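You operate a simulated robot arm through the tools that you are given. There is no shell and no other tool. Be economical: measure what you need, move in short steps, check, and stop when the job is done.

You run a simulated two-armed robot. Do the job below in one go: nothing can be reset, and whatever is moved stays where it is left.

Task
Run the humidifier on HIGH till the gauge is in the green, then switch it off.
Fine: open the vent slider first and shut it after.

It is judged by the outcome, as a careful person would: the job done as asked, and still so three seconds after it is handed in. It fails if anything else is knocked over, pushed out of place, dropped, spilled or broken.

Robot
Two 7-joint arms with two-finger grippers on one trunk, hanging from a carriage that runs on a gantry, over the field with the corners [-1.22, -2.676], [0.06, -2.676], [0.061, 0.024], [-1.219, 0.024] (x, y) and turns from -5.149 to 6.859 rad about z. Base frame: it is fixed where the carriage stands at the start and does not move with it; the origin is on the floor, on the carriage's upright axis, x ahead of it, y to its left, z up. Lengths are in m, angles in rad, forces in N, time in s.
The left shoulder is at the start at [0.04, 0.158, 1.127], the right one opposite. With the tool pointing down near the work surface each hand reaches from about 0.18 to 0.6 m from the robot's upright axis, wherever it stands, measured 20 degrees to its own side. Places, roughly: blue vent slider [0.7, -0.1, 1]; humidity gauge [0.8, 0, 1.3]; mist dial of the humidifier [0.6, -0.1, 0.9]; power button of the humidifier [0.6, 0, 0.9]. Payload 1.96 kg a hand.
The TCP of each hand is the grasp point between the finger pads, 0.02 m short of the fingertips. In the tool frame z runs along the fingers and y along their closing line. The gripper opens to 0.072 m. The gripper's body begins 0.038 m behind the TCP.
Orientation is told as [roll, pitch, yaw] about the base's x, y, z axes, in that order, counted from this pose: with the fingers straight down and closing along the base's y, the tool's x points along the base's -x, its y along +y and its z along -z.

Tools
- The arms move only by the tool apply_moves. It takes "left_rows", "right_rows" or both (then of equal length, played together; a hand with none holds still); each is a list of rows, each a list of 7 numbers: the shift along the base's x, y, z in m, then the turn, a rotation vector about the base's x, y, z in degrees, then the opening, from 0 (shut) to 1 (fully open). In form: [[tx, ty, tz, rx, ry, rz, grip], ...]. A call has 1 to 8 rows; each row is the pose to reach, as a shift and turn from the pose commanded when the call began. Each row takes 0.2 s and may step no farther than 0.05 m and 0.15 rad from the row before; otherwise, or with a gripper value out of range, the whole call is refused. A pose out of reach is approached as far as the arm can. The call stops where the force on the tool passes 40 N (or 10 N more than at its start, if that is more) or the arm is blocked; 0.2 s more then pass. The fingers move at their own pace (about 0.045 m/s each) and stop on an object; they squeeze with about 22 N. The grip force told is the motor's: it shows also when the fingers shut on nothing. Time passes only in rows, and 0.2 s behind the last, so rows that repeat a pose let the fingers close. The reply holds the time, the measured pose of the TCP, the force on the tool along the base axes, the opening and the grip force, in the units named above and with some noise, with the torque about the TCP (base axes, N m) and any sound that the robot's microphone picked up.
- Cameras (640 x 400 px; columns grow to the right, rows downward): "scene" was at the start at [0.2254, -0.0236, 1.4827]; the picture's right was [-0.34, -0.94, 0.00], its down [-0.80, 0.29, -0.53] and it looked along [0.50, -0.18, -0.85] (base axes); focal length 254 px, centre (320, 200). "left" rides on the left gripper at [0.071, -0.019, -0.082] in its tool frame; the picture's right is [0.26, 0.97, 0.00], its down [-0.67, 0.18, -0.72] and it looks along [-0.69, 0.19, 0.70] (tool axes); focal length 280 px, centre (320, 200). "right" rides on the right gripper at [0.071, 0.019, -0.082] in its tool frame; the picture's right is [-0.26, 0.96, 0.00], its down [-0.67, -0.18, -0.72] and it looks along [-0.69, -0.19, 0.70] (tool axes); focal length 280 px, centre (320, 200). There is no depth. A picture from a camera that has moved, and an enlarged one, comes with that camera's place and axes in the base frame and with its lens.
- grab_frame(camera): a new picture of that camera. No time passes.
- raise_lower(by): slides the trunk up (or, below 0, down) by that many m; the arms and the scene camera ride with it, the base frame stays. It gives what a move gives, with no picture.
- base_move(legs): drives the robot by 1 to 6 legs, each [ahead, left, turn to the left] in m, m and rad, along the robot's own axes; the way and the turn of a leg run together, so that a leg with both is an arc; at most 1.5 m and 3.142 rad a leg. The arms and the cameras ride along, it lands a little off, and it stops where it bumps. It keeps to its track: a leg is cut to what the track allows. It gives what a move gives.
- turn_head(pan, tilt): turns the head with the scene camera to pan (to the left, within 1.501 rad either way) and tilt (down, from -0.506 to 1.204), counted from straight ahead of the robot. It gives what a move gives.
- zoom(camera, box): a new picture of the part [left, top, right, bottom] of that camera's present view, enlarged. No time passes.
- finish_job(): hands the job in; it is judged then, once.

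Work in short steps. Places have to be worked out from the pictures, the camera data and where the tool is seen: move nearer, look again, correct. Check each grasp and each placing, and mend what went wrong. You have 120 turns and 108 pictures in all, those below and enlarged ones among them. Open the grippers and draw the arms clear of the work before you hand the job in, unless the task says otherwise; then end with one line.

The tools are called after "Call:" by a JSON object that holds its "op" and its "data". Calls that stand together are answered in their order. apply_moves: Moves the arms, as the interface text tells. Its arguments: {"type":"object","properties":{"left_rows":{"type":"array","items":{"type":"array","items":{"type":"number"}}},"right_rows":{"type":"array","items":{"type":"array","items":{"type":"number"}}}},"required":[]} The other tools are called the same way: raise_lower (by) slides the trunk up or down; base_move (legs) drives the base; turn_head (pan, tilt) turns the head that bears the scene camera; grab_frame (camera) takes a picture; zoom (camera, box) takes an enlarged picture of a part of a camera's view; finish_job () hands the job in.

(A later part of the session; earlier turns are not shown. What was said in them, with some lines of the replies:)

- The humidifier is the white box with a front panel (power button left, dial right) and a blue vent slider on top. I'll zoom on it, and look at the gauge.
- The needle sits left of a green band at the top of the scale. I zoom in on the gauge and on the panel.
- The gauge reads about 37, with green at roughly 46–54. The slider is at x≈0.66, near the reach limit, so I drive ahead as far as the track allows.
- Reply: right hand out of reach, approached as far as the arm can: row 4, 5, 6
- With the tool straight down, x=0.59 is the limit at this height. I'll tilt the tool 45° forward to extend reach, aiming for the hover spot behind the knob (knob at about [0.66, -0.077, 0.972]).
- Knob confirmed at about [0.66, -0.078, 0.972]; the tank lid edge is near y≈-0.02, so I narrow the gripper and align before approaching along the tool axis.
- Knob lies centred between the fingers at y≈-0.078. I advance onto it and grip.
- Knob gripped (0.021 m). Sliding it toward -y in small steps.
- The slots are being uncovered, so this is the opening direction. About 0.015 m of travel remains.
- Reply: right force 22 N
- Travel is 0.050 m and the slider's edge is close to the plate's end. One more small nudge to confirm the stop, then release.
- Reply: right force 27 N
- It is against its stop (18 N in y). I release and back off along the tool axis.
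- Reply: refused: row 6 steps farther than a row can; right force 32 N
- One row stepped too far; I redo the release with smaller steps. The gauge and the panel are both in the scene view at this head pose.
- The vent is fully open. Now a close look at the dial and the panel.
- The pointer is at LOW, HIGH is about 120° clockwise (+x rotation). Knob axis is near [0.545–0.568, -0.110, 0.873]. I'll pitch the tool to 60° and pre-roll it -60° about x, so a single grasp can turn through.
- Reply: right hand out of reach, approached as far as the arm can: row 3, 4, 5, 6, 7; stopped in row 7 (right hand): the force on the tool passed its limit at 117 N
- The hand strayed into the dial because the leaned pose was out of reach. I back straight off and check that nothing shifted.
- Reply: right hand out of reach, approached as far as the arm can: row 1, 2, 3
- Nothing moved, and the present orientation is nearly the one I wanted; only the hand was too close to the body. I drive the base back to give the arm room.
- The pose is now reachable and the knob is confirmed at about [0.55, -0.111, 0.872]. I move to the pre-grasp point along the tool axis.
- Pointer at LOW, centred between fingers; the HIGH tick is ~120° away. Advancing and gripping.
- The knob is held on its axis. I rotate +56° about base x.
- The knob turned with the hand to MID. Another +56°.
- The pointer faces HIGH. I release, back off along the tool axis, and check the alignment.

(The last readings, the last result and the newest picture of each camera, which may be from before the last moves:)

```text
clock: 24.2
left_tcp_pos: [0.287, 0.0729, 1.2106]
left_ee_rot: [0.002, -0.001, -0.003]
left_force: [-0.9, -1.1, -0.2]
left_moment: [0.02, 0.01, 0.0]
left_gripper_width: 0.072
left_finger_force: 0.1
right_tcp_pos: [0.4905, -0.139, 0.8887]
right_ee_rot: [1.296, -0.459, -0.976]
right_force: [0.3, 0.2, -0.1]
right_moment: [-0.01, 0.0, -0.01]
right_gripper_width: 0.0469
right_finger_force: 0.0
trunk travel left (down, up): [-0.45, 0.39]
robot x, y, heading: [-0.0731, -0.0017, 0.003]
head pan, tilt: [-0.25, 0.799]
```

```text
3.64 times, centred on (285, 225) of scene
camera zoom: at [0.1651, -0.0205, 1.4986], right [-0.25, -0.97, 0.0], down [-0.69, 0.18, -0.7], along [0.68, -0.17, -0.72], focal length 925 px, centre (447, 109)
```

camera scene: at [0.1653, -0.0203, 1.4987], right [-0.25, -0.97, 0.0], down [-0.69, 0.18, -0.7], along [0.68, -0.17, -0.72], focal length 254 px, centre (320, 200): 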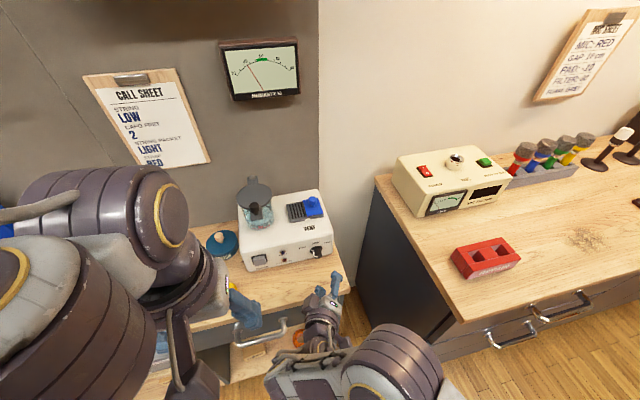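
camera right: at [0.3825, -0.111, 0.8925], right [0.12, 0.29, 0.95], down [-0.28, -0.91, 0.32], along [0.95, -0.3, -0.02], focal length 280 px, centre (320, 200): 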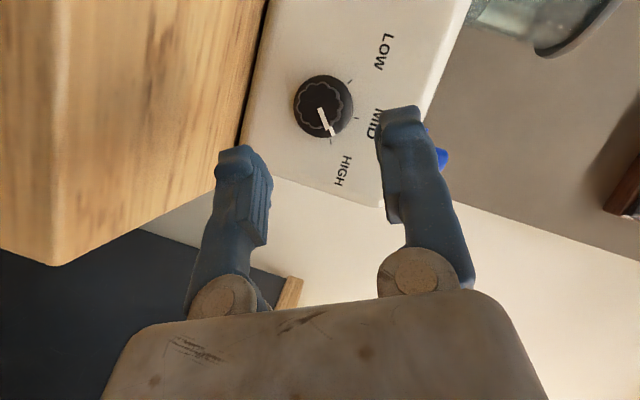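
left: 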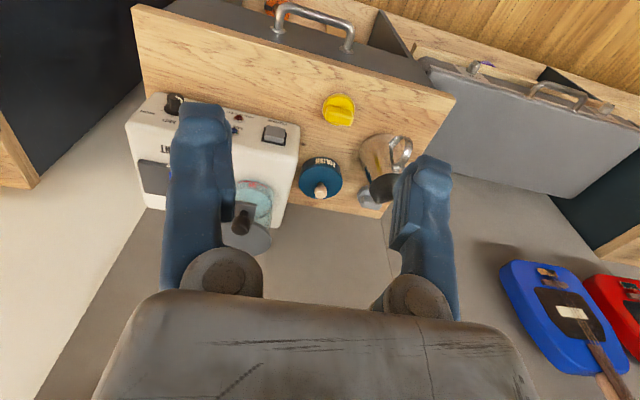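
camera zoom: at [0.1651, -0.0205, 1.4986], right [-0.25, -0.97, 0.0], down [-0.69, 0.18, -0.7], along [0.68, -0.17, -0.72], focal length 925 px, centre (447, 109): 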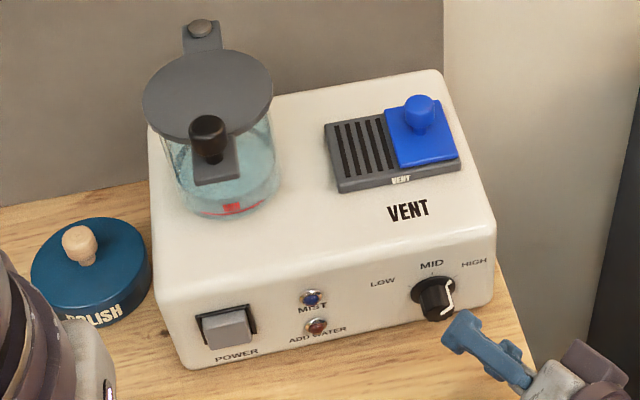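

The dial is at HIGH. I park the right hand back, and bring the left hand down with the tool pitched 60° and fingers closed, in front of the power button.

Call:
{"op": "apply_moves", "data": {"right_rows": [[-0.03, -0.02, 0.02, -8, 0, 0, 0.65], [-0.06, -0.04, 0.04, -16, 0, 0, 0.65], [-0.08, -0.06, 0.06, -24, 0, 0, 0.65], [-0.08, -0.06, 0.06, -32, 0, 0, 0.65], [-0.08, -0.06, 0.06, -40, 0, 0, 0.65], [-0.08, -0.06, 0.06, -48, 0, 0, 0.65], [-0.08, -0.06, 0.06, -56, 0, 0, 0.65]], "left_rows": [[0.02, 0, -0.035, 0, -8, 0, 0], [0.04, 0, -0.07, 0, -16, 0, 0], [0.06, 0, -0.105, 0, -24, 0, 0], [0.08, -0.01, -0.14, 0, -32, 0, 0], [0.1, -0.02, -0.175, 0, -40, 0, 0], [0.12, -0.025, -0.21, 0, -48, 0, 0], [0.14, -0.025, -0.245, 0, -56, 0, 0]]}}

Call:
{"op": "grab_frame", "data": {"camera": "left"}}

Call:
{"op": "grab_frame", "data": {"camera": "scene"}}

```text
clock: 25.8
left_tcp_pos: [0.4298, 0.0478, 0.9638]
left_ee_rot: [0.002, -0.978, -0.002]
left_force: [0.5, -0.1, -0.2]
left_moment: [-0.03, -0.01, 0.03]
left_gripper_width: 0.0001
left_finger_force: 22.6
right_tcp_pos: [0.4111, -0.198, 0.9482]
right_ee_rot: [0.119, -1.043, -0.088]
right_force: [-0.7, 0.4, 0.3]
right_moment: [-0.02, 0.04, 0.0]
right_gripper_width: 0.0466
right_finger_force: 0.1
trunk travel left (down, up): [-0.45, 0.39]
robot x, y, heading: [-0.0776, 0.0003, -0.004]
head pan, tilt: [-0.25, 0.799]
```

```text
73 pictures are left
camera left: at [0.3226, 0.0289, 0.9503], right [-0.14, 0.97, -0.22], down [-0.22, 0.18, 0.96], along [0.97, 0.19, 0.18], focal length 280 px, centre (320, 200)
```

left: 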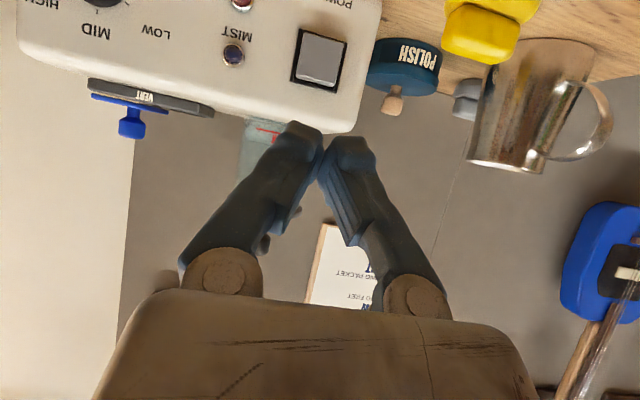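

```text
72 pictures are left
camera scene: at [0.1653, -0.0203, 1.4988], right [-0.25, -0.97, 0.0], down [-0.69, 0.18, -0.7], along [0.68, -0.17, -0.72], focal length 254 px, centre (320, 200)
```

scene: 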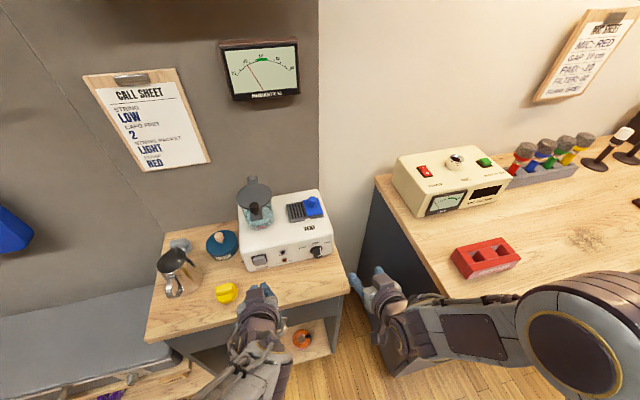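

The button is at about y=0.051, z=0.884. I zoom in to see whether it is a rocker or push button.

Call:
{"op": "zoom", "data": {"camera": "left", "box": [270, 15, 370, 105]}}

Call:
{"op": "zoom", "data": {"camera": "scene", "box": [240, 235, 300, 275]}}

```text
4.44 times, centred on (320, 60) of left
camera zoom: at [0.3226, 0.0289, 0.9503], right [-0.14, 0.97, -0.22], down [-0.22, 0.18, 0.96], along [0.97, 0.19, 0.18], focal length 1246 px, centre (320, 822)
```

zoom: 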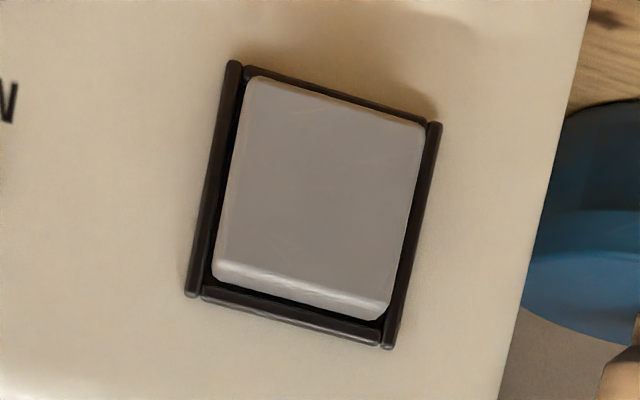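

```text
10.00 times, centred on (270, 255) of scene
camera zoom: at [0.1653, -0.0203, 1.4988], right [-0.25, -0.97, 0.0], down [-0.69, 0.18, -0.7], along [0.68, -0.17, -0.72], focal length 2544 px, centre (820, -350)
```

zoom: 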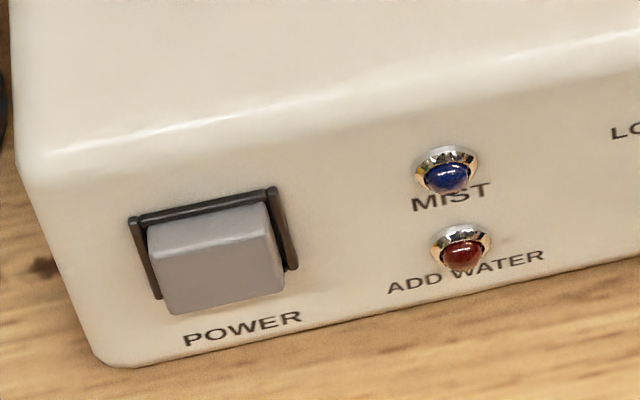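

It's a push button whose front is at about [0.557, 0.050, 0.885]. I bring the closed fingertips 2 cm in front of it.

Call:
{"op": "apply_moves", "data": {"left_rows": [[0.03, 0.002, -0.03, 0, 0, 0, 0], [0.06, 0.002, -0.06, 0, 0, 0, 0], [0.085, 0.002, -0.075, 0, 0, 0, 0]]}}

Call:
{"op": "grab_frame", "data": {"camera": "left"}}

Call:
{"op": "zoom", "data": {"camera": "scene", "box": [220, 220, 340, 300]}}

```text
clock: 26.6
left_tcp_pos: [0.5122, 0.0514, 0.89]
left_ee_rot: [0.003, -0.979, -0.004]
left_force: [0.4, 0.5, -0.1]
left_moment: [0.04, -0.01, -0.02]
left_gripper_width: 0.0001
left_finger_force: 21.3
right_tcp_pos: [0.4111, -0.1973, 0.9474]
right_ee_rot: [0.124, -1.043, -0.091]
right_force: [-0.2, -0.4, -0.8]
right_moment: [0.01, 0.02, 0.01]
right_gripper_width: 0.0465
right_finger_force: 0.0
trunk travel left (down, up): [-0.45, 0.39]
robot x, y, heading: [-0.0711, 0.0013, 0.001]
head pan, tilt: [-0.25, 0.799]
```

```text
69 pictures are left
camera left: at [0.4053, 0.0323, 0.8764], right [-0.14, 0.97, -0.22], down [-0.22, 0.18, 0.96], along [0.97, 0.19, 0.18], focal length 280 px, centre (320, 200)
```

left: 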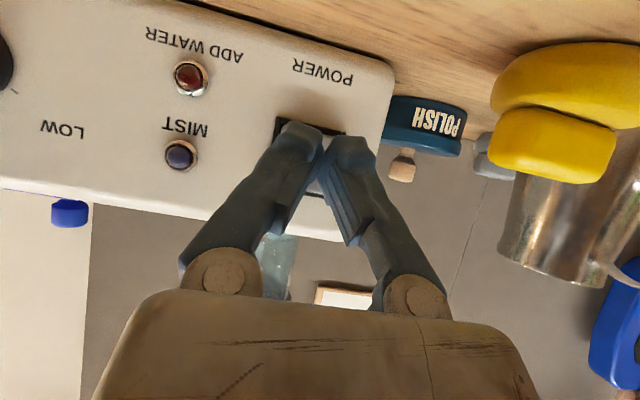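

```text
5.00 times, centred on (280, 260) of scene
camera zoom: at [0.1654, -0.0204, 1.4988], right [-0.25, -0.97, 0.0], down [-0.69, 0.18, -0.7], along [0.68, -0.17, -0.72], focal length 1272 px, centre (520, -100)
```

zoom: 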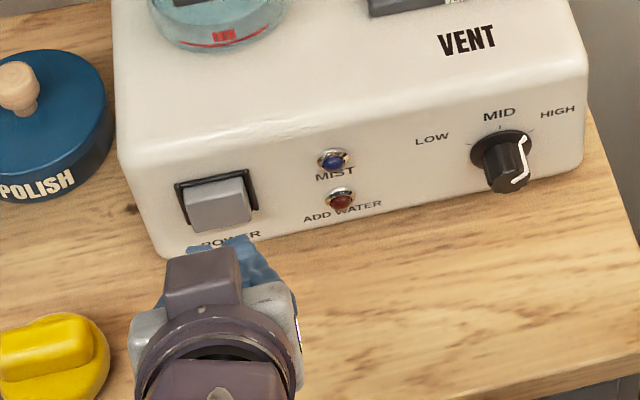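

Aligned with the button. I press forward gently.

Call:
{"op": "apply_moves", "data": {"left_rows": [[0.015, 0, 0, 0, 0, 0, 0], [0.022, 0, 0, 0, 0, 0, 0], [0.027, 0, 0, 0, 0, 0, 0]]}}

Call:
{"op": "zoom", "data": {"camera": "scene", "box": [220, 220, 340, 300]}}

```text
clock: 27.4
left_tcp_pos: [0.538, 0.0492, 0.8905]
left_ee_rot: [0.001, -0.978, -0.003]
left_force: [-2.1, 0.8, 0.2]
left_moment: [-0.01, -0.01, -0.03]
left_gripper_width: 0.0061
left_finger_force: 29.5
right_tcp_pos: [0.4108, -0.1975, 0.9482]
right_ee_rot: [0.123, -1.041, -0.092]
right_force: [-0.2, 0.4, 0.3]
right_moment: [-0.02, 0.0, 0.0]
right_gripper_width: 0.0467
right_finger_force: 0.1
trunk travel left (down, up): [-0.45, 0.39]
robot x, y, heading: [-0.0718, 0.0001, 0.001]
head pan, tilt: [-0.25, 0.799]
heard: click
```

```text
5.00 times, centred on (280, 260) of scene
camera zoom: at [0.165, -0.0204, 1.4986], right [-0.25, -0.97, 0.0], down [-0.69, 0.18, -0.7], along [0.68, -0.17, -0.72], focal length 1272 px, centre (520, -100)
```

zoom: 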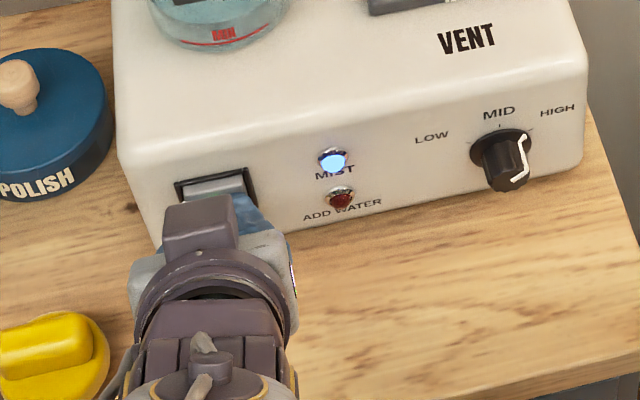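

Click, and the MIST lamp is lit. I ease back off the button and read the gauge.

Call:
{"op": "apply_moves", "data": {"left_rows": [[-0.012, 0, 0, 0, 0, 0, 0], [-0.025, 0, 0, 0, 0, 0, 0]]}}

Call:
{"op": "zoom", "data": {"camera": "scene", "box": [215, 35, 305, 105]}}

Call:
{"op": "zoom", "data": {"camera": "scene", "box": [220, 170, 340, 300]}}

```text
clock: 28.0
left_tcp_pos: [0.5151, 0.05, 0.8919]
left_ee_rot: [0.003, -0.977, -0.006]
left_force: [0.1, 0.6, -0.8]
left_moment: [0.01, -0.01, 0.01]
left_gripper_width: 0.0
left_finger_force: 29.8
right_tcp_pos: [0.41, -0.1981, 0.9478]
right_ee_rot: [0.124, -1.042, -0.094]
right_force: [-1.2, 0.3, 0.6]
right_moment: [-0.02, 0.01, 0.0]
right_gripper_width: 0.047
right_finger_force: 0.0
trunk travel left (down, up): [-0.45, 0.39]
robot x, y, heading: [-0.074, 0.0001, -0.001]
head pan, tilt: [-0.25, 0.799]
```

```text
5.71 times, centred on (260, 70) of scene
camera zoom: at [0.1652, -0.0204, 1.4987], right [-0.25, -0.97, 0.0], down [-0.69, 0.18, -0.7], along [0.68, -0.17, -0.72], focal length 1454 px, centre (663, 943)
```

zoom: 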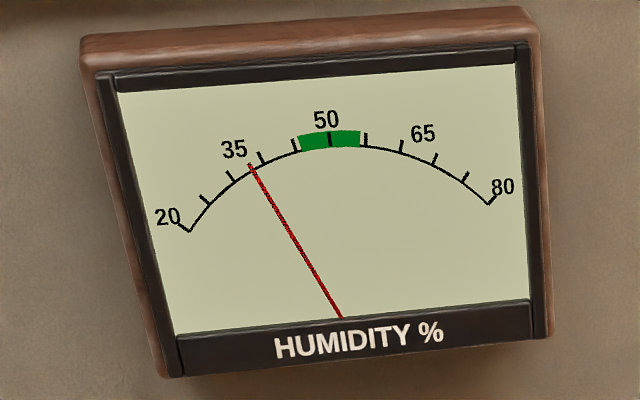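

```text
3.08 times, centred on (280, 235) of scene
camera zoom: at [0.1652, -0.0204, 1.4987], right [-0.25, -0.97, 0.0], down [-0.69, 0.18, -0.7], along [0.68, -0.17, -0.72], focal length 783 px, centre (443, 92)
```

zoom: 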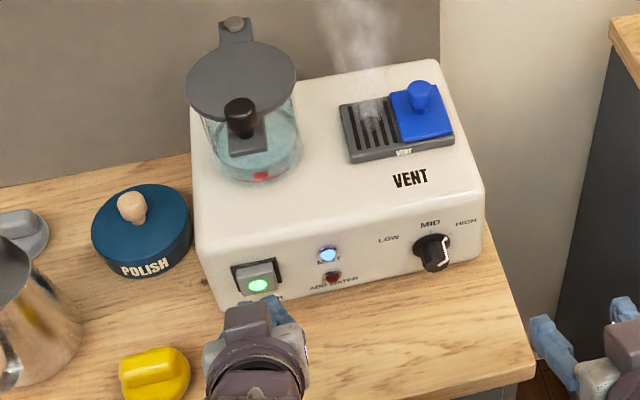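

The unit is running and steam comes from the open vent; the gauge is still about 38. I wait with holding rows.

Call:
{"op": "apply_moves", "data": {"left_rows": [[0, 0, 0, 0, 0, 0, 0], [0, 0, 0, 0, 0, 0, 0], [0, 0, 0, 0, 0, 0, 0], [0, 0, 0, 0, 0, 0, 0], [0, 0, 0, 0, 0, 0, 0], [0, 0, 0, 0, 0, 0, 0], [0, 0, 0, 0, 0, 0, 0], [0, 0, 0, 0, 0, 0, 0]]}}

Call:
{"op": "zoom", "data": {"camera": "scene", "box": [215, 35, 305, 105]}}

```text
clock: 29.8
left_tcp_pos: [0.5142, 0.0505, 0.8913]
left_ee_rot: [0.004, -0.979, -0.004]
left_force: [0.1, 0.8, 0.1]
left_moment: [0.01, -0.01, 0.01]
left_gripper_width: 0.0001
left_finger_force: 29.8
right_tcp_pos: [0.4102, -0.1979, 0.9482]
right_ee_rot: [0.123, -1.042, -0.092]
right_force: [0.0, -0.5, -0.5]
right_moment: [-0.01, 0.0, -0.02]
right_gripper_width: 0.0467
right_finger_force: 0.1
trunk travel left (down, up): [-0.45, 0.39]
robot x, y, heading: [-0.0724, -0.0014, 0.001]
head pan, tilt: [-0.25, 0.799]
```

```text
5.71 times, centred on (260, 70) of scene
camera zoom: at [0.1653, -0.0204, 1.4987], right [-0.25, -0.97, 0.0], down [-0.69, 0.18, -0.7], along [0.68, -0.17, -0.72], focal length 1454 px, centre (663, 943)
```

zoom: 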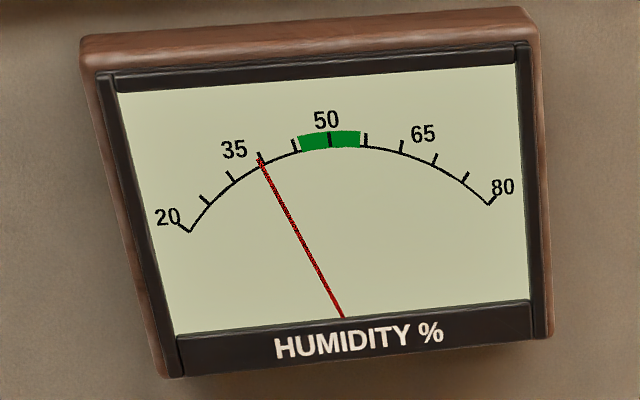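

The needle went from about 36 to 38 in 1.8 s (~1 %/s). The green band is about 45–55, so I wait on.

Call:
{"op": "apply_moves", "data": {"left_rows": [[0, 0, 0, 0, 0, 0, 0], [0, 0, 0, 0, 0, 0, 0], [0, 0, 0, 0, 0, 0, 0], [0, 0, 0, 0, 0, 0, 0], [0, 0, 0, 0, 0, 0, 0], [0, 0, 0, 0, 0, 0, 0], [0, 0, 0, 0, 0, 0, 0], [0, 0, 0, 0, 0, 0, 0]]}}

Call:
{"op": "apply_moves", "data": {"left_rows": [[0, 0, 0, 0, 0, 0, 0], [0, 0, 0, 0, 0, 0, 0], [0, 0, 0, 0, 0, 0, 0], [0, 0, 0, 0, 0, 0, 0], [0, 0, 0, 0, 0, 0, 0], [0, 0, 0, 0, 0, 0, 0], [0, 0, 0, 0, 0, 0, 0], [0, 0, 0, 0, 0, 0, 0]]}}

Call:
{"op": "zoom", "data": {"camera": "scene", "box": [215, 35, 305, 105]}}

```text
clock: 31.6
left_tcp_pos: [0.5144, 0.0502, 0.8907]
left_ee_rot: [0.004, -0.977, -0.003]
left_force: [0.0, 0.5, 0.5]
left_moment: [0.01, -0.01, 0.01]
left_gripper_width: 0.0
left_finger_force: 29.9
right_tcp_pos: [0.4106, -0.1974, 0.9477]
right_ee_rot: [0.125, -1.043, -0.092]
right_force: [-0.5, 0.8, -0.1]
right_moment: [0.0, 0.0, 0.02]
right_gripper_width: 0.0469
right_finger_force: 0.0
trunk travel left (down, up): [-0.45, 0.39]
robot x, y, heading: [-0.0792, -0.0016, -0.006]
head pan, tilt: [-0.25, 0.799]
```

```text
clock: 33.4
left_tcp_pos: [0.5144, 0.0497, 0.893]
left_ee_rot: [0.003, -0.98, -0.004]
left_force: [-0.3, -0.3, 1.1]
left_moment: [-0.01, 0.04, 0.02]
left_gripper_width: 0.0
left_finger_force: 30.0
right_tcp_pos: [0.4109, -0.1981, 0.9482]
right_ee_rot: [0.123, -1.04, -0.091]
right_force: [0.3, 0.6, 0.9]
right_moment: [-0.03, -0.01, 0.02]
right_gripper_width: 0.0467
right_finger_force: 0.1
trunk travel left (down, up): [-0.45, 0.39]
robot x, y, heading: [-0.0713, -0.0025, -0.001]
head pan, tilt: [-0.25, 0.799]
```

```text
5.71 times, centred on (260, 70) of scene
camera zoom: at [0.1653, -0.0204, 1.4987], right [-0.25, -0.97, 0.0], down [-0.69, 0.18, -0.7], along [0.68, -0.17, -0.72], focal length 1454 px, centre (663, 943)
```

zoom: 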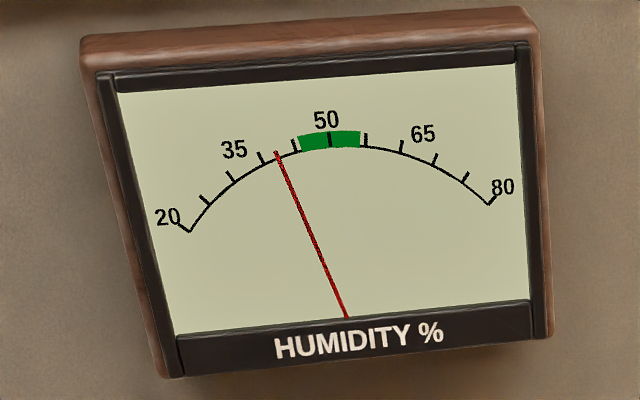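

About 41 now, rising ~0.8 %/s. I wait four more spans, then check.

Call:
{"op": "apply_moves", "data": {"left_rows": [[0, 0, 0, 0, 0, 0, 0], [0, 0, 0, 0, 0, 0, 0], [0, 0, 0, 0, 0, 0, 0], [0, 0, 0, 0, 0, 0, 0], [0, 0, 0, 0, 0, 0, 0], [0, 0, 0, 0, 0, 0, 0], [0, 0, 0, 0, 0, 0, 0], [0, 0, 0, 0, 0, 0, 0]]}}

Call:
{"op": "apply_moves", "data": {"left_rows": [[0, 0, 0, 0, 0, 0, 0], [0, 0, 0, 0, 0, 0, 0], [0, 0, 0, 0, 0, 0, 0], [0, 0, 0, 0, 0, 0, 0], [0, 0, 0, 0, 0, 0, 0], [0, 0, 0, 0, 0, 0, 0], [0, 0, 0, 0, 0, 0, 0], [0, 0, 0, 0, 0, 0, 0]]}}

Call:
{"op": "apply_moves", "data": {"left_rows": [[0, 0, 0, 0, 0, 0, 0], [0, 0, 0, 0, 0, 0, 0], [0, 0, 0, 0, 0, 0, 0], [0, 0, 0, 0, 0, 0, 0], [0, 0, 0, 0, 0, 0, 0], [0, 0, 0, 0, 0, 0, 0], [0, 0, 0, 0, 0, 0, 0], [0, 0, 0, 0, 0, 0, 0]]}}

Call:
{"op": "zoom", "data": {"camera": "scene", "box": [215, 35, 305, 105]}}

```text
clock: 35.2
left_tcp_pos: [0.5148, 0.0505, 0.8912]
left_ee_rot: [0.004, -0.976, -0.005]
left_force: [0.5, -0.6, 0.4]
left_moment: [-0.02, 0.0, 0.0]
left_gripper_width: 0.0001
left_finger_force: 29.3
right_tcp_pos: [0.4102, -0.1974, 0.9487]
right_ee_rot: [0.124, -1.043, -0.093]
right_force: [0.1, -0.3, -0.6]
right_moment: [0.01, 0.02, 0.04]
right_gripper_width: 0.0469
right_finger_force: 0.0
trunk travel left (down, up): [-0.45, 0.39]
robot x, y, heading: [-0.0725, -0.0004, 0.001]
head pan, tilt: [-0.25, 0.799]
```

```text
clock: 37.0
left_tcp_pos: [0.5145, 0.0503, 0.8915]
left_ee_rot: [0.003, -0.978, -0.003]
left_force: [-0.4, 0.7, 0.8]
left_moment: [0.02, -0.04, 0.01]
left_gripper_width: 0.0
left_finger_force: 29.9
right_tcp_pos: [0.4107, -0.1984, 0.948]
right_ee_rot: [0.123, -1.042, -0.092]
right_force: [0.0, 0.0, 0.0]
right_moment: [0.02, -0.02, 0.0]
right_gripper_width: 0.047
right_finger_force: 0.1
trunk travel left (down, up): [-0.45, 0.39]
robot x, y, heading: [-0.0788, 0.001, 0.003]
head pan, tilt: [-0.25, 0.799]
```

```text
clock: 38.8
left_tcp_pos: [0.5153, 0.0493, 0.8914]
left_ee_rot: [0.002, -0.977, -0.005]
left_force: [-0.4, -0.2, 0.0]
left_moment: [0.05, 0.01, 0.02]
left_gripper_width: 0.0001
left_finger_force: 29.4
right_tcp_pos: [0.4109, -0.1977, 0.9482]
right_ee_rot: [0.123, -1.043, -0.092]
right_force: [0.6, 0.7, 0.2]
right_moment: [-0.01, -0.01, 0.01]
right_gripper_width: 0.047
right_finger_force: 0.2
trunk travel left (down, up): [-0.45, 0.39]
robot x, y, heading: [-0.0723, -0.0004, -0.001]
head pan, tilt: [-0.25, 0.799]
```

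```text
5.71 times, centred on (260, 70) of scene
camera zoom: at [0.1653, -0.0204, 1.4987], right [-0.25, -0.97, 0.0], down [-0.69, 0.18, -0.7], along [0.68, -0.17, -0.72], focal length 1454 px, centre (663, 943)
```

zoom: 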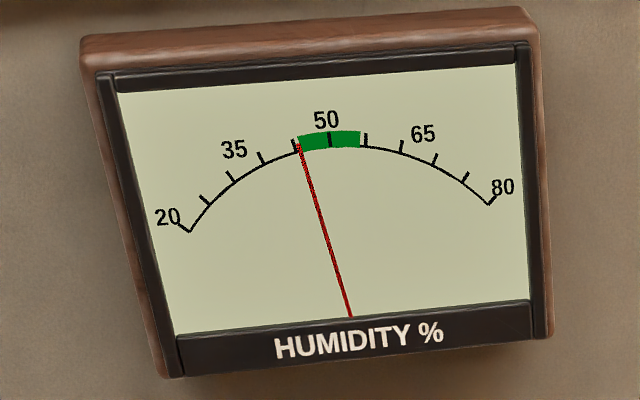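

The needle is just entering green (~45). I wait a little more so it sits well inside the band.

Call:
{"op": "apply_moves", "data": {"left_rows": [[0, 0, 0, 0, 0, 0, 0], [0, 0, 0, 0, 0, 0, 0], [0, 0, 0, 0, 0, 0, 0], [0, 0, 0, 0, 0, 0, 0], [0, 0, 0, 0, 0, 0, 0], [0, 0, 0, 0, 0, 0, 0], [0, 0, 0, 0, 0, 0, 0], [0, 0, 0, 0, 0, 0, 0]]}}

Call:
{"op": "apply_moves", "data": {"left_rows": [[0, 0, 0, 0, 0, 0, 0], [0, 0, 0, 0, 0, 0, 0], [0, 0, 0, 0, 0, 0, 0], [0, 0, 0, 0, 0, 0, 0], [0, 0, 0, 0, 0, 0, 0], [0, 0, 0, 0, 0, 0, 0], [0, 0, 0, 0, 0, 0, 0], [0, 0, 0, 0, 0, 0, 0]]}}

Call:
{"op": "zoom", "data": {"camera": "scene", "box": [215, 35, 305, 105]}}

```text
clock: 40.6
left_tcp_pos: [0.5151, 0.0506, 0.8918]
left_ee_rot: [0.004, -0.978, -0.004]
left_force: [-0.4, 0.1, -0.1]
left_moment: [-0.01, -0.02, 0.0]
left_gripper_width: 0.0
left_finger_force: 30.0
right_tcp_pos: [0.4098, -0.1983, 0.9485]
right_ee_rot: [0.126, -1.042, -0.09]
right_force: [0.0, 0.0, 0.2]
right_moment: [-0.02, 0.0, -0.03]
right_gripper_width: 0.0468
right_finger_force: 0.1
trunk travel left (down, up): [-0.45, 0.39]
robot x, y, heading: [-0.0736, -0.001, -0.004]
head pan, tilt: [-0.25, 0.799]
```

```text
clock: 42.4
left_tcp_pos: [0.5157, 0.0512, 0.8914]
left_ee_rot: [0.003, -0.978, -0.003]
left_force: [-0.8, -1.2, 0.5]
left_moment: [0.02, -0.01, -0.02]
left_gripper_width: 0.0
left_finger_force: 30.1
right_tcp_pos: [0.4102, -0.198, 0.9493]
right_ee_rot: [0.125, -1.042, -0.092]
right_force: [-0.2, -0.7, -0.2]
right_moment: [-0.01, 0.01, 0.0]
right_gripper_width: 0.0468
right_finger_force: 0.0
trunk travel left (down, up): [-0.45, 0.39]
robot x, y, heading: [-0.0754, 0.0008, -0.0]
head pan, tilt: [-0.25, 0.799]
```

```text
5.71 times, centred on (260, 70) of scene
camera zoom: at [0.1653, -0.0204, 1.4987], right [-0.25, -0.97, 0.0], down [-0.69, 0.18, -0.7], along [0.68, -0.17, -0.72], focal length 1454 px, centre (663, 943)
```

zoom: 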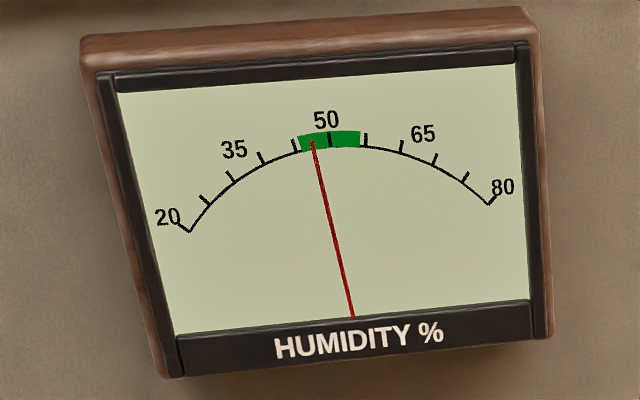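

At about 47, solidly green and rising. I hold briefly, then press to switch off.

Call:
{"op": "apply_moves", "data": {"left_rows": [[0, 0, 0, 0, 0, 0, 0], [0, 0, 0, 0, 0, 0, 0], [0.013, 0, 0, 0, 0, 0, 0], [0.02, 0, 0, 0, 0, 0, 0], [0.026, 0, 0, 0, 0, 0, 0]]}}

Call:
{"op": "zoom", "data": {"camera": "scene", "box": [220, 170, 340, 300]}}

```text
clock: 43.6
left_tcp_pos: [0.5414, 0.05, 0.8893]
left_ee_rot: [0.004, -0.975, -0.003]
left_force: [-3.7, 1.1, 0.3]
left_moment: [-0.02, -0.02, 0.0]
left_gripper_width: 0.0059
left_finger_force: 29.8
right_tcp_pos: [0.4103, -0.199, 0.9489]
right_ee_rot: [0.124, -1.042, -0.092]
right_force: [-0.8, 0.4, 0.5]
right_moment: [0.01, 0.0, 0.01]
right_gripper_width: 0.0468
right_finger_force: 0.0
trunk travel left (down, up): [-0.45, 0.39]
robot x, y, heading: [-0.0706, -0.0049, 0.0]
head pan, tilt: [-0.25, 0.799]
heard: click
```

```text
3.08 times, centred on (280, 235) of scene
camera zoom: at [0.1647, -0.0203, 1.4985], right [-0.25, -0.97, 0.0], down [-0.69, 0.18, -0.7], along [0.67, -0.17, -0.72], focal length 783 px, centre (443, 92)
```

zoom: 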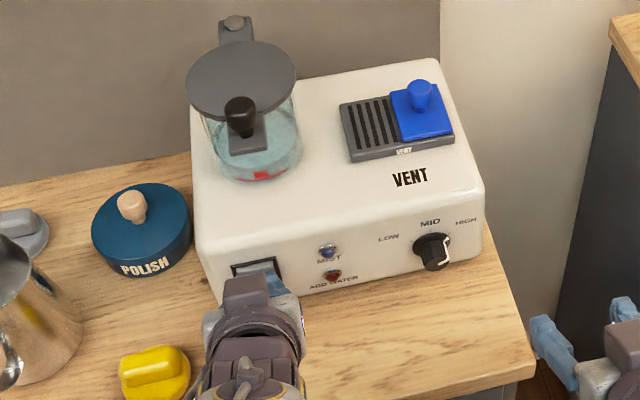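

Click; the MIST lamp is out and the steam has stopped. I withdraw the left hand the way it came and read the gauge.

Call:
{"op": "apply_moves", "data": {"left_rows": [[-0.025, 0, 0, 0, 0, 0, 0], [-0.06, 0, 0.03, 0, 0, 0, 0], [-0.1, 0, 0.06, 0, 0, 0, 0], [-0.13, 0, 0.095, 0, 0, 0, 0], [-0.15, 0.01, 0.135, 0, 8, 0, 0.5], [-0.17, 0.02, 0.175, 0, 16, 0, 1], [-0.19, 0.025, 0.215, 0, 24, 0, 1], [-0.21, 0.025, 0.25, 0, 32, 0, 1]]}}

Call:
{"op": "zoom", "data": {"camera": "scene", "box": [215, 35, 305, 105]}}

Call:
{"op": "grab_frame", "data": {"camera": "scene"}}

```text
clock: 45.4
left_tcp_pos: [0.3293, 0.0725, 1.142]
left_ee_rot: [0.0, -0.418, -0.002]
left_force: [0.3, -0.6, 0.4]
left_moment: [-0.01, 0.03, -0.02]
left_gripper_width: 0.0718
left_finger_force: 0.1
right_tcp_pos: [0.4115, -0.1981, 0.9477]
right_ee_rot: [0.125, -1.042, -0.093]
right_force: [-0.6, -0.6, -0.8]
right_moment: [0.03, 0.01, -0.03]
right_gripper_width: 0.0469
right_finger_force: 0.2
trunk travel left (down, up): [-0.45, 0.39]
robot x, y, heading: [-0.0728, 0.0034, -0.003]
head pan, tilt: [-0.25, 0.799]
```

```text
5.71 times, centred on (260, 70) of scene
camera zoom: at [0.1653, -0.0204, 1.4986], right [-0.25, -0.97, 0.0], down [-0.69, 0.18, -0.7], along [0.68, -0.17, -0.72], focal length 1454 px, centre (663, 943)
```

zoom: 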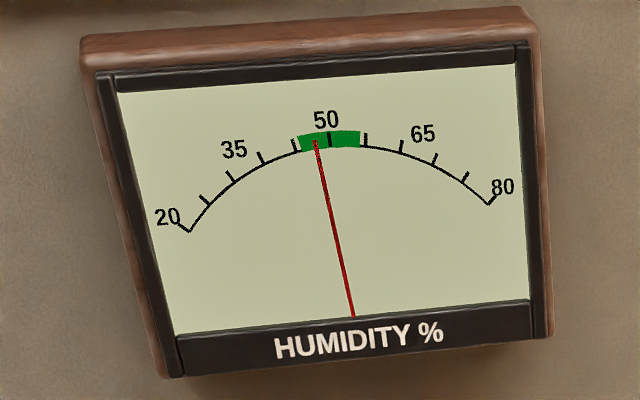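

```text
58 pictures are left
camera scene: at [0.1653, -0.0204, 1.4986], right [-0.25, -0.97, 0.0], down [-0.69, 0.18, -0.7], along [0.68, -0.17, -0.72], focal length 254 px, centre (320, 200)
```

scene: 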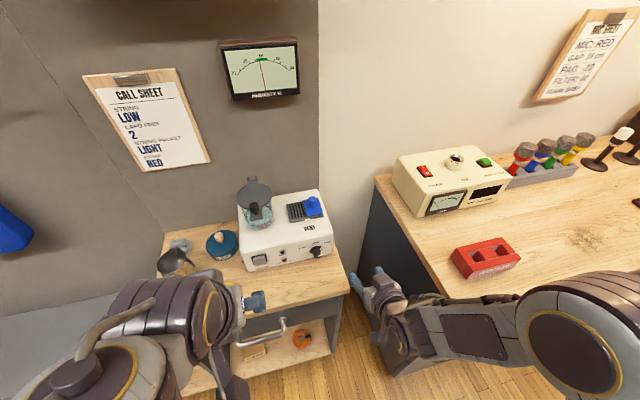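

The gauge holds at ~48, off. Now to shut the vent: I raise the right hand, set the 45° pitch, and drive ahead again.

Call:
{"op": "apply_moves", "data": {"right_rows": [[0, 0.01, 0.04, -1.5, 5, 0, 0.6], [0, 0.03, 0.08, -3, 10, 0, 0.6], [0, 0.055, 0.1, -4, 15, 0, 0.6]]}}

Call:
{"op": "base_move", "data": {"legs": [[0.128, 0, 0]]}}

Call:
{"op": "grab_frame", "data": {"camera": "right"}}

Call:
{"op": "grab_frame", "data": {"camera": "scene"}}

```text
clock: 46.2
left_tcp_pos: [0.3291, 0.0726, 1.1409]
left_ee_rot: [0.001, -0.418, -0.003]
left_force: [-0.1, 0.0, -0.6]
left_moment: [0.01, 0.0, -0.01]
left_gripper_width: 0.0719
left_finger_force: 0.2
right_tcp_pos: [0.4107, -0.1423, 1.0482]
right_ee_rot: [-0.004, -0.781, 0.013]
right_force: [-0.5, 0.9, 0.2]
right_moment: [-0.02, -0.01, 0.02]
right_gripper_width: 0.0432
right_finger_force: 0.1
trunk travel left (down, up): [-0.45, 0.39]
robot x, y, heading: [-0.0749, 0.0024, 0.0]
head pan, tilt: [-0.25, 0.799]
```

```text
clock: 47.4
left_tcp_pos: [0.4554, 0.0739, 1.1408]
left_ee_rot: [0.001, -0.42, -0.001]
left_force: [0.0, -0.6, 0.5]
left_moment: [0.01, 0.01, 0.02]
left_gripper_width: 0.072
left_finger_force: 0.0
right_tcp_pos: [0.5374, -0.142, 1.0488]
right_ee_rot: [-0.005, -0.783, 0.014]
right_force: [-0.2, 0.6, 0.1]
right_moment: [-0.01, 0.0, -0.02]
right_gripper_width: 0.0433
right_finger_force: 0.1
trunk travel left (down, up): [-0.45, 0.39]
robot x, y, heading: [0.0487, -0.0006, 0.004]
head pan, tilt: [-0.25, 0.799]
```

```text
57 pictures are left
camera right: at [0.4284, -0.1229, 1.0568], right [0.18, 0.97, 0.18], down [-0.03, -0.18, 0.98], along [0.98, -0.18, -0.01], focal length 280 px, centre (320, 200)
```

right: 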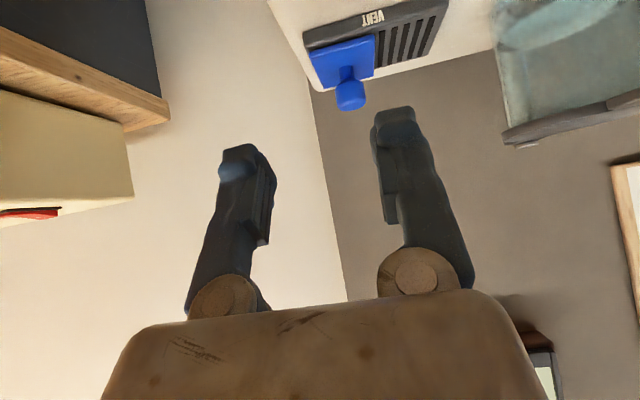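

```text
56 pictures are left
camera scene: at [0.2916, -0.0203, 1.4988], right [-0.25, -0.97, 0.0], down [-0.69, 0.18, -0.7], along [0.68, -0.17, -0.72], focal length 254 px, centre (320, 200)
```

scene: 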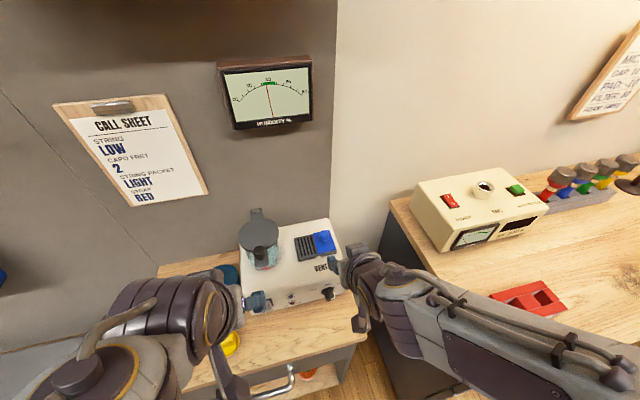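

The knob is at y≈-0.126. I move to the pre-grasp point and check.

Call:
{"op": "apply_moves", "data": {"right_rows": [[0.035, 0.008, -0.01, 0, 0, 0, 0.6], [0.074, 0.016, -0.028, 0, 0, 0, 0.6]]}}

Call:
{"op": "grab_frame", "data": {"camera": "right"}}

```text
clock: 48.0
left_tcp_pos: [0.4554, 0.0733, 1.1416]
left_ee_rot: [0.001, -0.42, 0.001]
left_force: [1.0, -1.0, 0.5]
left_moment: [-0.01, 0.0, -0.03]
left_gripper_width: 0.0719
left_finger_force: 0.0
right_tcp_pos: [0.6103, -0.1252, 1.0203]
right_ee_rot: [-0.008, -0.784, 0.014]
right_force: [0.6, 1.2, -0.2]
right_moment: [0.01, 0.01, -0.02]
right_gripper_width: 0.043
right_finger_force: 0.0
trunk travel left (down, up): [-0.45, 0.39]
robot x, y, heading: [0.053, -0.0034, 0.004]
head pan, tilt: [-0.25, 0.799]
```

```text
55 pictures are left
camera right: at [0.5005, -0.1051, 1.0278], right [0.18, 0.97, 0.18], down [-0.03, -0.18, 0.98], along [0.98, -0.18, -0.01], focal length 280 px, centre (320, 200)
```

right: 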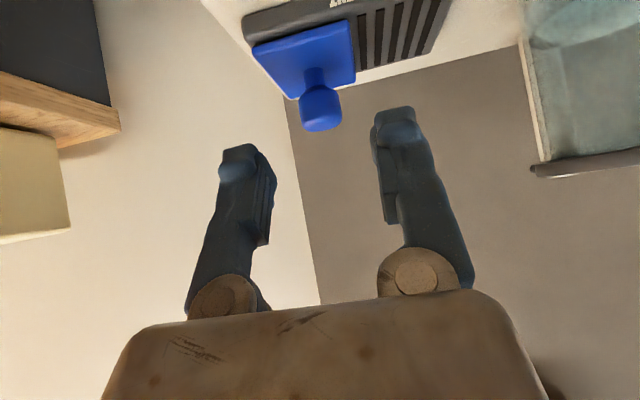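

Centred. I advance and grip.

Call:
{"op": "apply_moves", "data": {"right_rows": [[0.02, -0.001, -0.018, 0, 0, 0, 0.6], [0.04, -0.001, -0.037, 0, 0, 0, 0.6], [0.05, -0.001, -0.047, 0, 0, 0, 0.6], [0.05, -0.001, -0.047, 0, 0, 0, 0], [0.05, -0.001, -0.047, 0, 0, 0, 0], [0.05, -0.001, -0.047, 0, 0, 0, 0]]}}

Call:
{"op": "grab_frame", "data": {"camera": "right"}}

```text
clock: 49.4
left_tcp_pos: [0.4573, 0.0734, 1.1415]
left_ee_rot: [0.002, -0.418, 0.001]
left_force: [-0.4, -1.0, 0.7]
left_moment: [-0.03, 0.01, 0.03]
left_gripper_width: 0.0719
left_finger_force: 0.0
right_tcp_pos: [0.6613, -0.1269, 0.9724]
right_ee_rot: [-0.007, -0.784, 0.014]
right_force: [2.1, -0.9, -0.1]
right_moment: [-0.02, 0.19, -0.02]
right_gripper_width: 0.0198
right_finger_force: 35.7
trunk travel left (down, up): [-0.45, 0.39]
robot x, y, heading: [0.0527, 0.0024, -0.003]
head pan, tilt: [-0.25, 0.799]
```

```text
54 pictures are left
camera right: at [0.5523, -0.1078, 0.9813], right [0.18, 0.97, 0.18], down [-0.03, -0.18, 0.98], along [0.98, -0.18, -0.01], focal length 280 px, centre (320, 200)
```

right: 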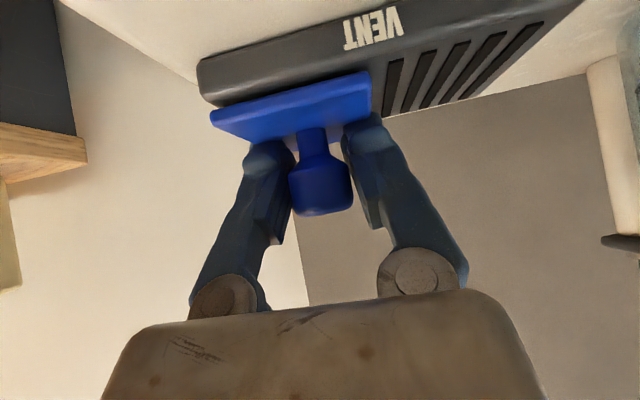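

Gripped. I slide it +y by about 0.05 m back to the closed stop.

Call:
{"op": "apply_moves", "data": {"right_rows": [[0, 0.008, 0, 0, 0, 0, 0], [0, 0.016, 0, 0, 0, 0, 0], [0, 0.024, 0, 0, 0, 0, 0], [0, 0.032, 0, 0, 0, 0, 0], [0, 0.04, 0, 0, 0, 0, 0], [0, 0.046, 0, 0, 0, 0, 0], [0, 0.05, 0, 0, 0, 0, 0], [0, 0.052, 0, 0, 0, 0, 0]]}}

Call:
{"op": "grab_frame", "data": {"camera": "right"}}

```text
clock: 51.2
left_tcp_pos: [0.4568, 0.0728, 1.1409]
left_ee_rot: [0.0, -0.422, -0.001]
left_force: [-1.4, 0.1, -0.3]
left_moment: [-0.01, 0.01, -0.04]
left_gripper_width: 0.0719
left_finger_force: 0.0
right_tcp_pos: [0.6615, -0.0783, 0.9731]
right_ee_rot: [-0.01, -0.781, 0.014]
right_force: [13.8, -8.9, -17.8]
right_moment: [0.02, -0.65, -0.01]
right_gripper_width: 0.0194
right_finger_force: 40.0
trunk travel left (down, up): [-0.45, 0.39]
robot x, y, heading: [0.0554, 0.0011, -0.001]
head pan, tilt: [-0.25, 0.799]
```

```text
53 pictures are left
camera right: at [0.5527, -0.0588, 0.9813], right [0.18, 0.97, 0.18], down [-0.02, -0.18, 0.98], along [0.98, -0.18, -0.01], focal length 280 px, centre (320, 200)
```

right: 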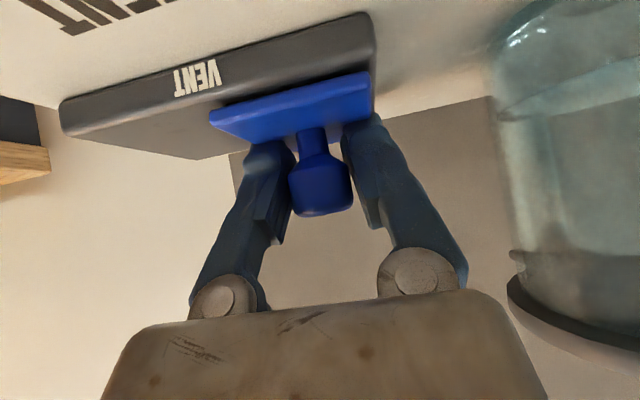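

It is back at its starting place. One small nudge to confirm the stop, then release and retreat.

Call:
{"op": "apply_moves", "data": {"right_rows": [[0, 0.002, 0, 0, 0, 0, 0], [0, 0.003, 0, 0, 0, 0, 0]]}}

Call:
{"op": "apply_moves", "data": {"right_rows": [[0, -0.003, 0, 0, 0, 0, 0.6], [0, -0.003, 0, 0, 0, 0, 0.6], [-0.03, -0.003, 0.03, 0, 0, 0, 0.6], [-0.06, -0.003, 0.06, 0, 0, 0, 0.6], [-0.1, -0.005, 0.08, 0, 0, 0, 0.6], [-0.14, -0.025, 0.08, 0, 0, 0, 0.6], [-0.18, -0.05, 0.08, 0, 0, 0, 1], [-0.22, -0.08, 0.08, 0, 0, 0, 1]]}}

Call:
{"op": "grab_frame", "data": {"camera": "scene"}}

Call:
{"op": "zoom", "data": {"camera": "scene", "box": [215, 55, 325, 140]}}

Call:
{"op": "zoom", "data": {"camera": "scene", "box": [220, 200, 380, 320]}}

```text
clock: 51.8
left_tcp_pos: [0.4566, 0.0704, 1.1416]
left_ee_rot: [-0.002, -0.418, 0.0]
left_force: [-0.4, 0.2, 0.3]
left_moment: [0.02, -0.02, 0.01]
left_gripper_width: 0.0719
left_finger_force: 0.0
right_tcp_pos: [0.6617, -0.0775, 0.9739]
right_ee_rot: [-0.014, -0.782, 0.015]
right_force: [12.4, -21.5, -15.3]
right_moment: [-0.2, 0.72, -0.17]
right_gripper_width: 0.0196
right_finger_force: 39.3
trunk travel left (down, up): [-0.45, 0.39]
robot x, y, heading: [0.0523, 0.0011, -0.001]
head pan, tilt: [-0.25, 0.799]
```

```text
clock: 53.6
left_tcp_pos: [0.456, 0.0732, 1.1415]
left_ee_rot: [-0.001, -0.417, 0.001]
left_force: [0.1, 0.9, -0.3]
left_moment: [0.02, 0.02, 0.01]
left_gripper_width: 0.0721
left_finger_force: 0.0
right_tcp_pos: [0.4401, -0.1536, 1.0526]
right_ee_rot: [-0.008, -0.783, 0.014]
right_force: [-1.3, -0.2, -0.2]
right_moment: [-0.01, -0.02, -0.02]
right_gripper_width: 0.072
right_finger_force: 0.0
trunk travel left (down, up): [-0.45, 0.39]
robot x, y, heading: [0.05, -0.0023, 0.003]
head pan, tilt: [-0.25, 0.799]
```

```text
52 pictures are left
camera scene: at [0.2911, -0.0209, 1.4986], right [-0.25, -0.97, 0.0], down [-0.69, 0.18, -0.7], along [0.68, -0.17, -0.72], focal length 254 px, centre (320, 200)
```

scene: 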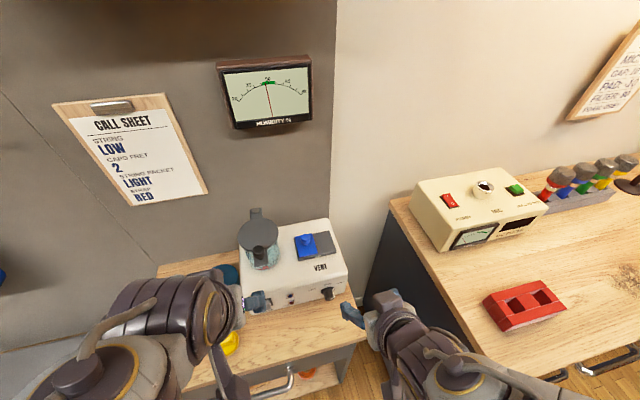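

```text
4.71 times, centred on (270, 98) of scene
camera zoom: at [0.2911, -0.0209, 1.4986], right [-0.25, -0.97, 0.0], down [-0.69, 0.18, -0.7], along [0.68, -0.17, -0.72], focal length 1197 px, centre (555, 682)
```

zoom: 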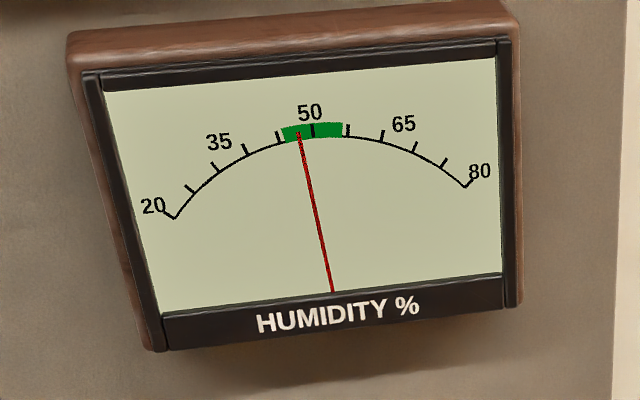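

```text
3.33 times, centred on (300, 260) of scene
camera zoom: at [0.2911, -0.0209, 1.4986], right [-0.25, -0.97, 0.0], down [-0.69, 0.18, -0.7], along [0.68, -0.17, -0.72], focal length 848 px, centre (387, 0)
```

zoom: 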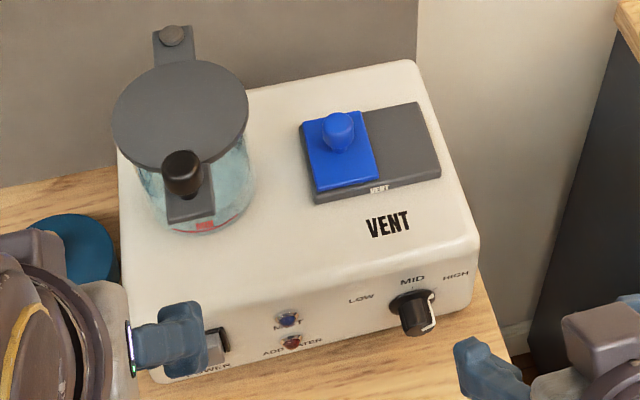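

Vent shut, unit off, gauge in the green. I back the robot away so the arms are well clear.

Call:
{"op": "base_move", "data": {"legs": [[-0.12, 0, 0]]}}

Call:
{"op": "grab_frame", "data": {"camera": "scene"}}

Call:
{"op": "zoom", "data": {"camera": "scene", "box": [215, 35, 345, 280]}}

```text
clock: 54.9
left_tcp_pos: [0.3338, 0.0733, 1.1413]
left_ee_rot: [0.001, -0.418, -0.001]
left_force: [0.1, -0.9, -0.3]
left_moment: [0.03, -0.02, 0.02]
left_gripper_width: 0.0721
left_finger_force: 0.0
right_tcp_pos: [0.3203, -0.1529, 1.0527]
right_ee_rot: [-0.007, -0.783, 0.015]
right_force: [0.1, 0.1, 1.0]
right_moment: [0.03, -0.02, -0.01]
right_gripper_width: 0.0719
right_finger_force: 0.1
trunk travel left (down, up): [-0.45, 0.39]
robot x, y, heading: [-0.0662, -0.0022, -0.004]
head pan, tilt: [-0.25, 0.799]
```

```text
49 pictures are left
camera scene: at [0.1711, -0.0203, 1.4985], right [-0.25, -0.97, 0.0], down [-0.69, 0.18, -0.7], along [0.68, -0.17, -0.72], focal length 254 px, centre (320, 200)
```

scene: 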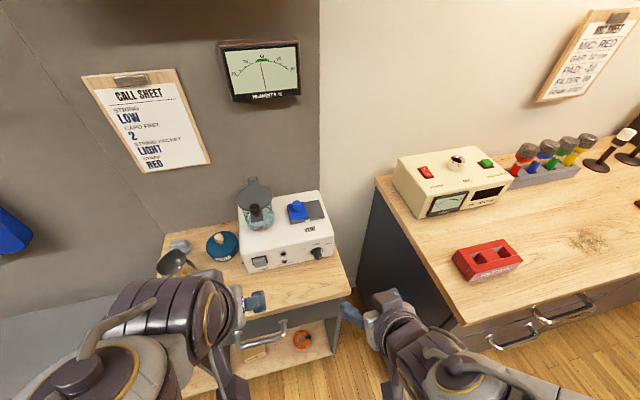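

```text
1.63 times, centred on (280, 158) of scene
camera zoom: at [0.1711, -0.0203, 1.4985], right [-0.25, -0.97, 0.0], down [-0.69, 0.18, -0.7], along [0.68, -0.17, -0.72], focal length 415 px, centre (385, 269)
```

zoom: 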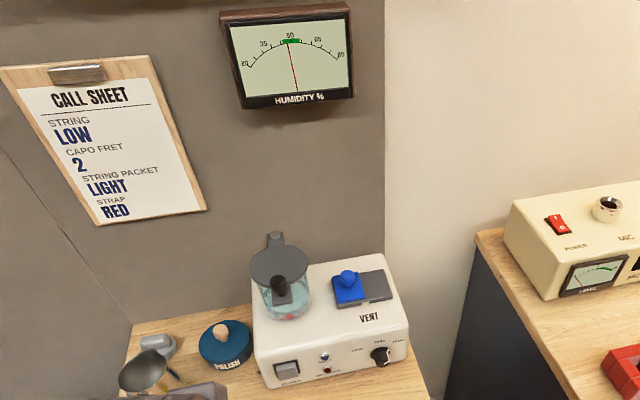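

Everything is in place: gauge in the green, unit off, vent shut, arms clear with grippers open.

Call:
{"op": "finish_job", "data": {}}

```text
The job is handed in.
```

The humidifier ran on HIGH with the vent open until the gauge read about 48% (in the green); it is now switched off and the vent is shut.
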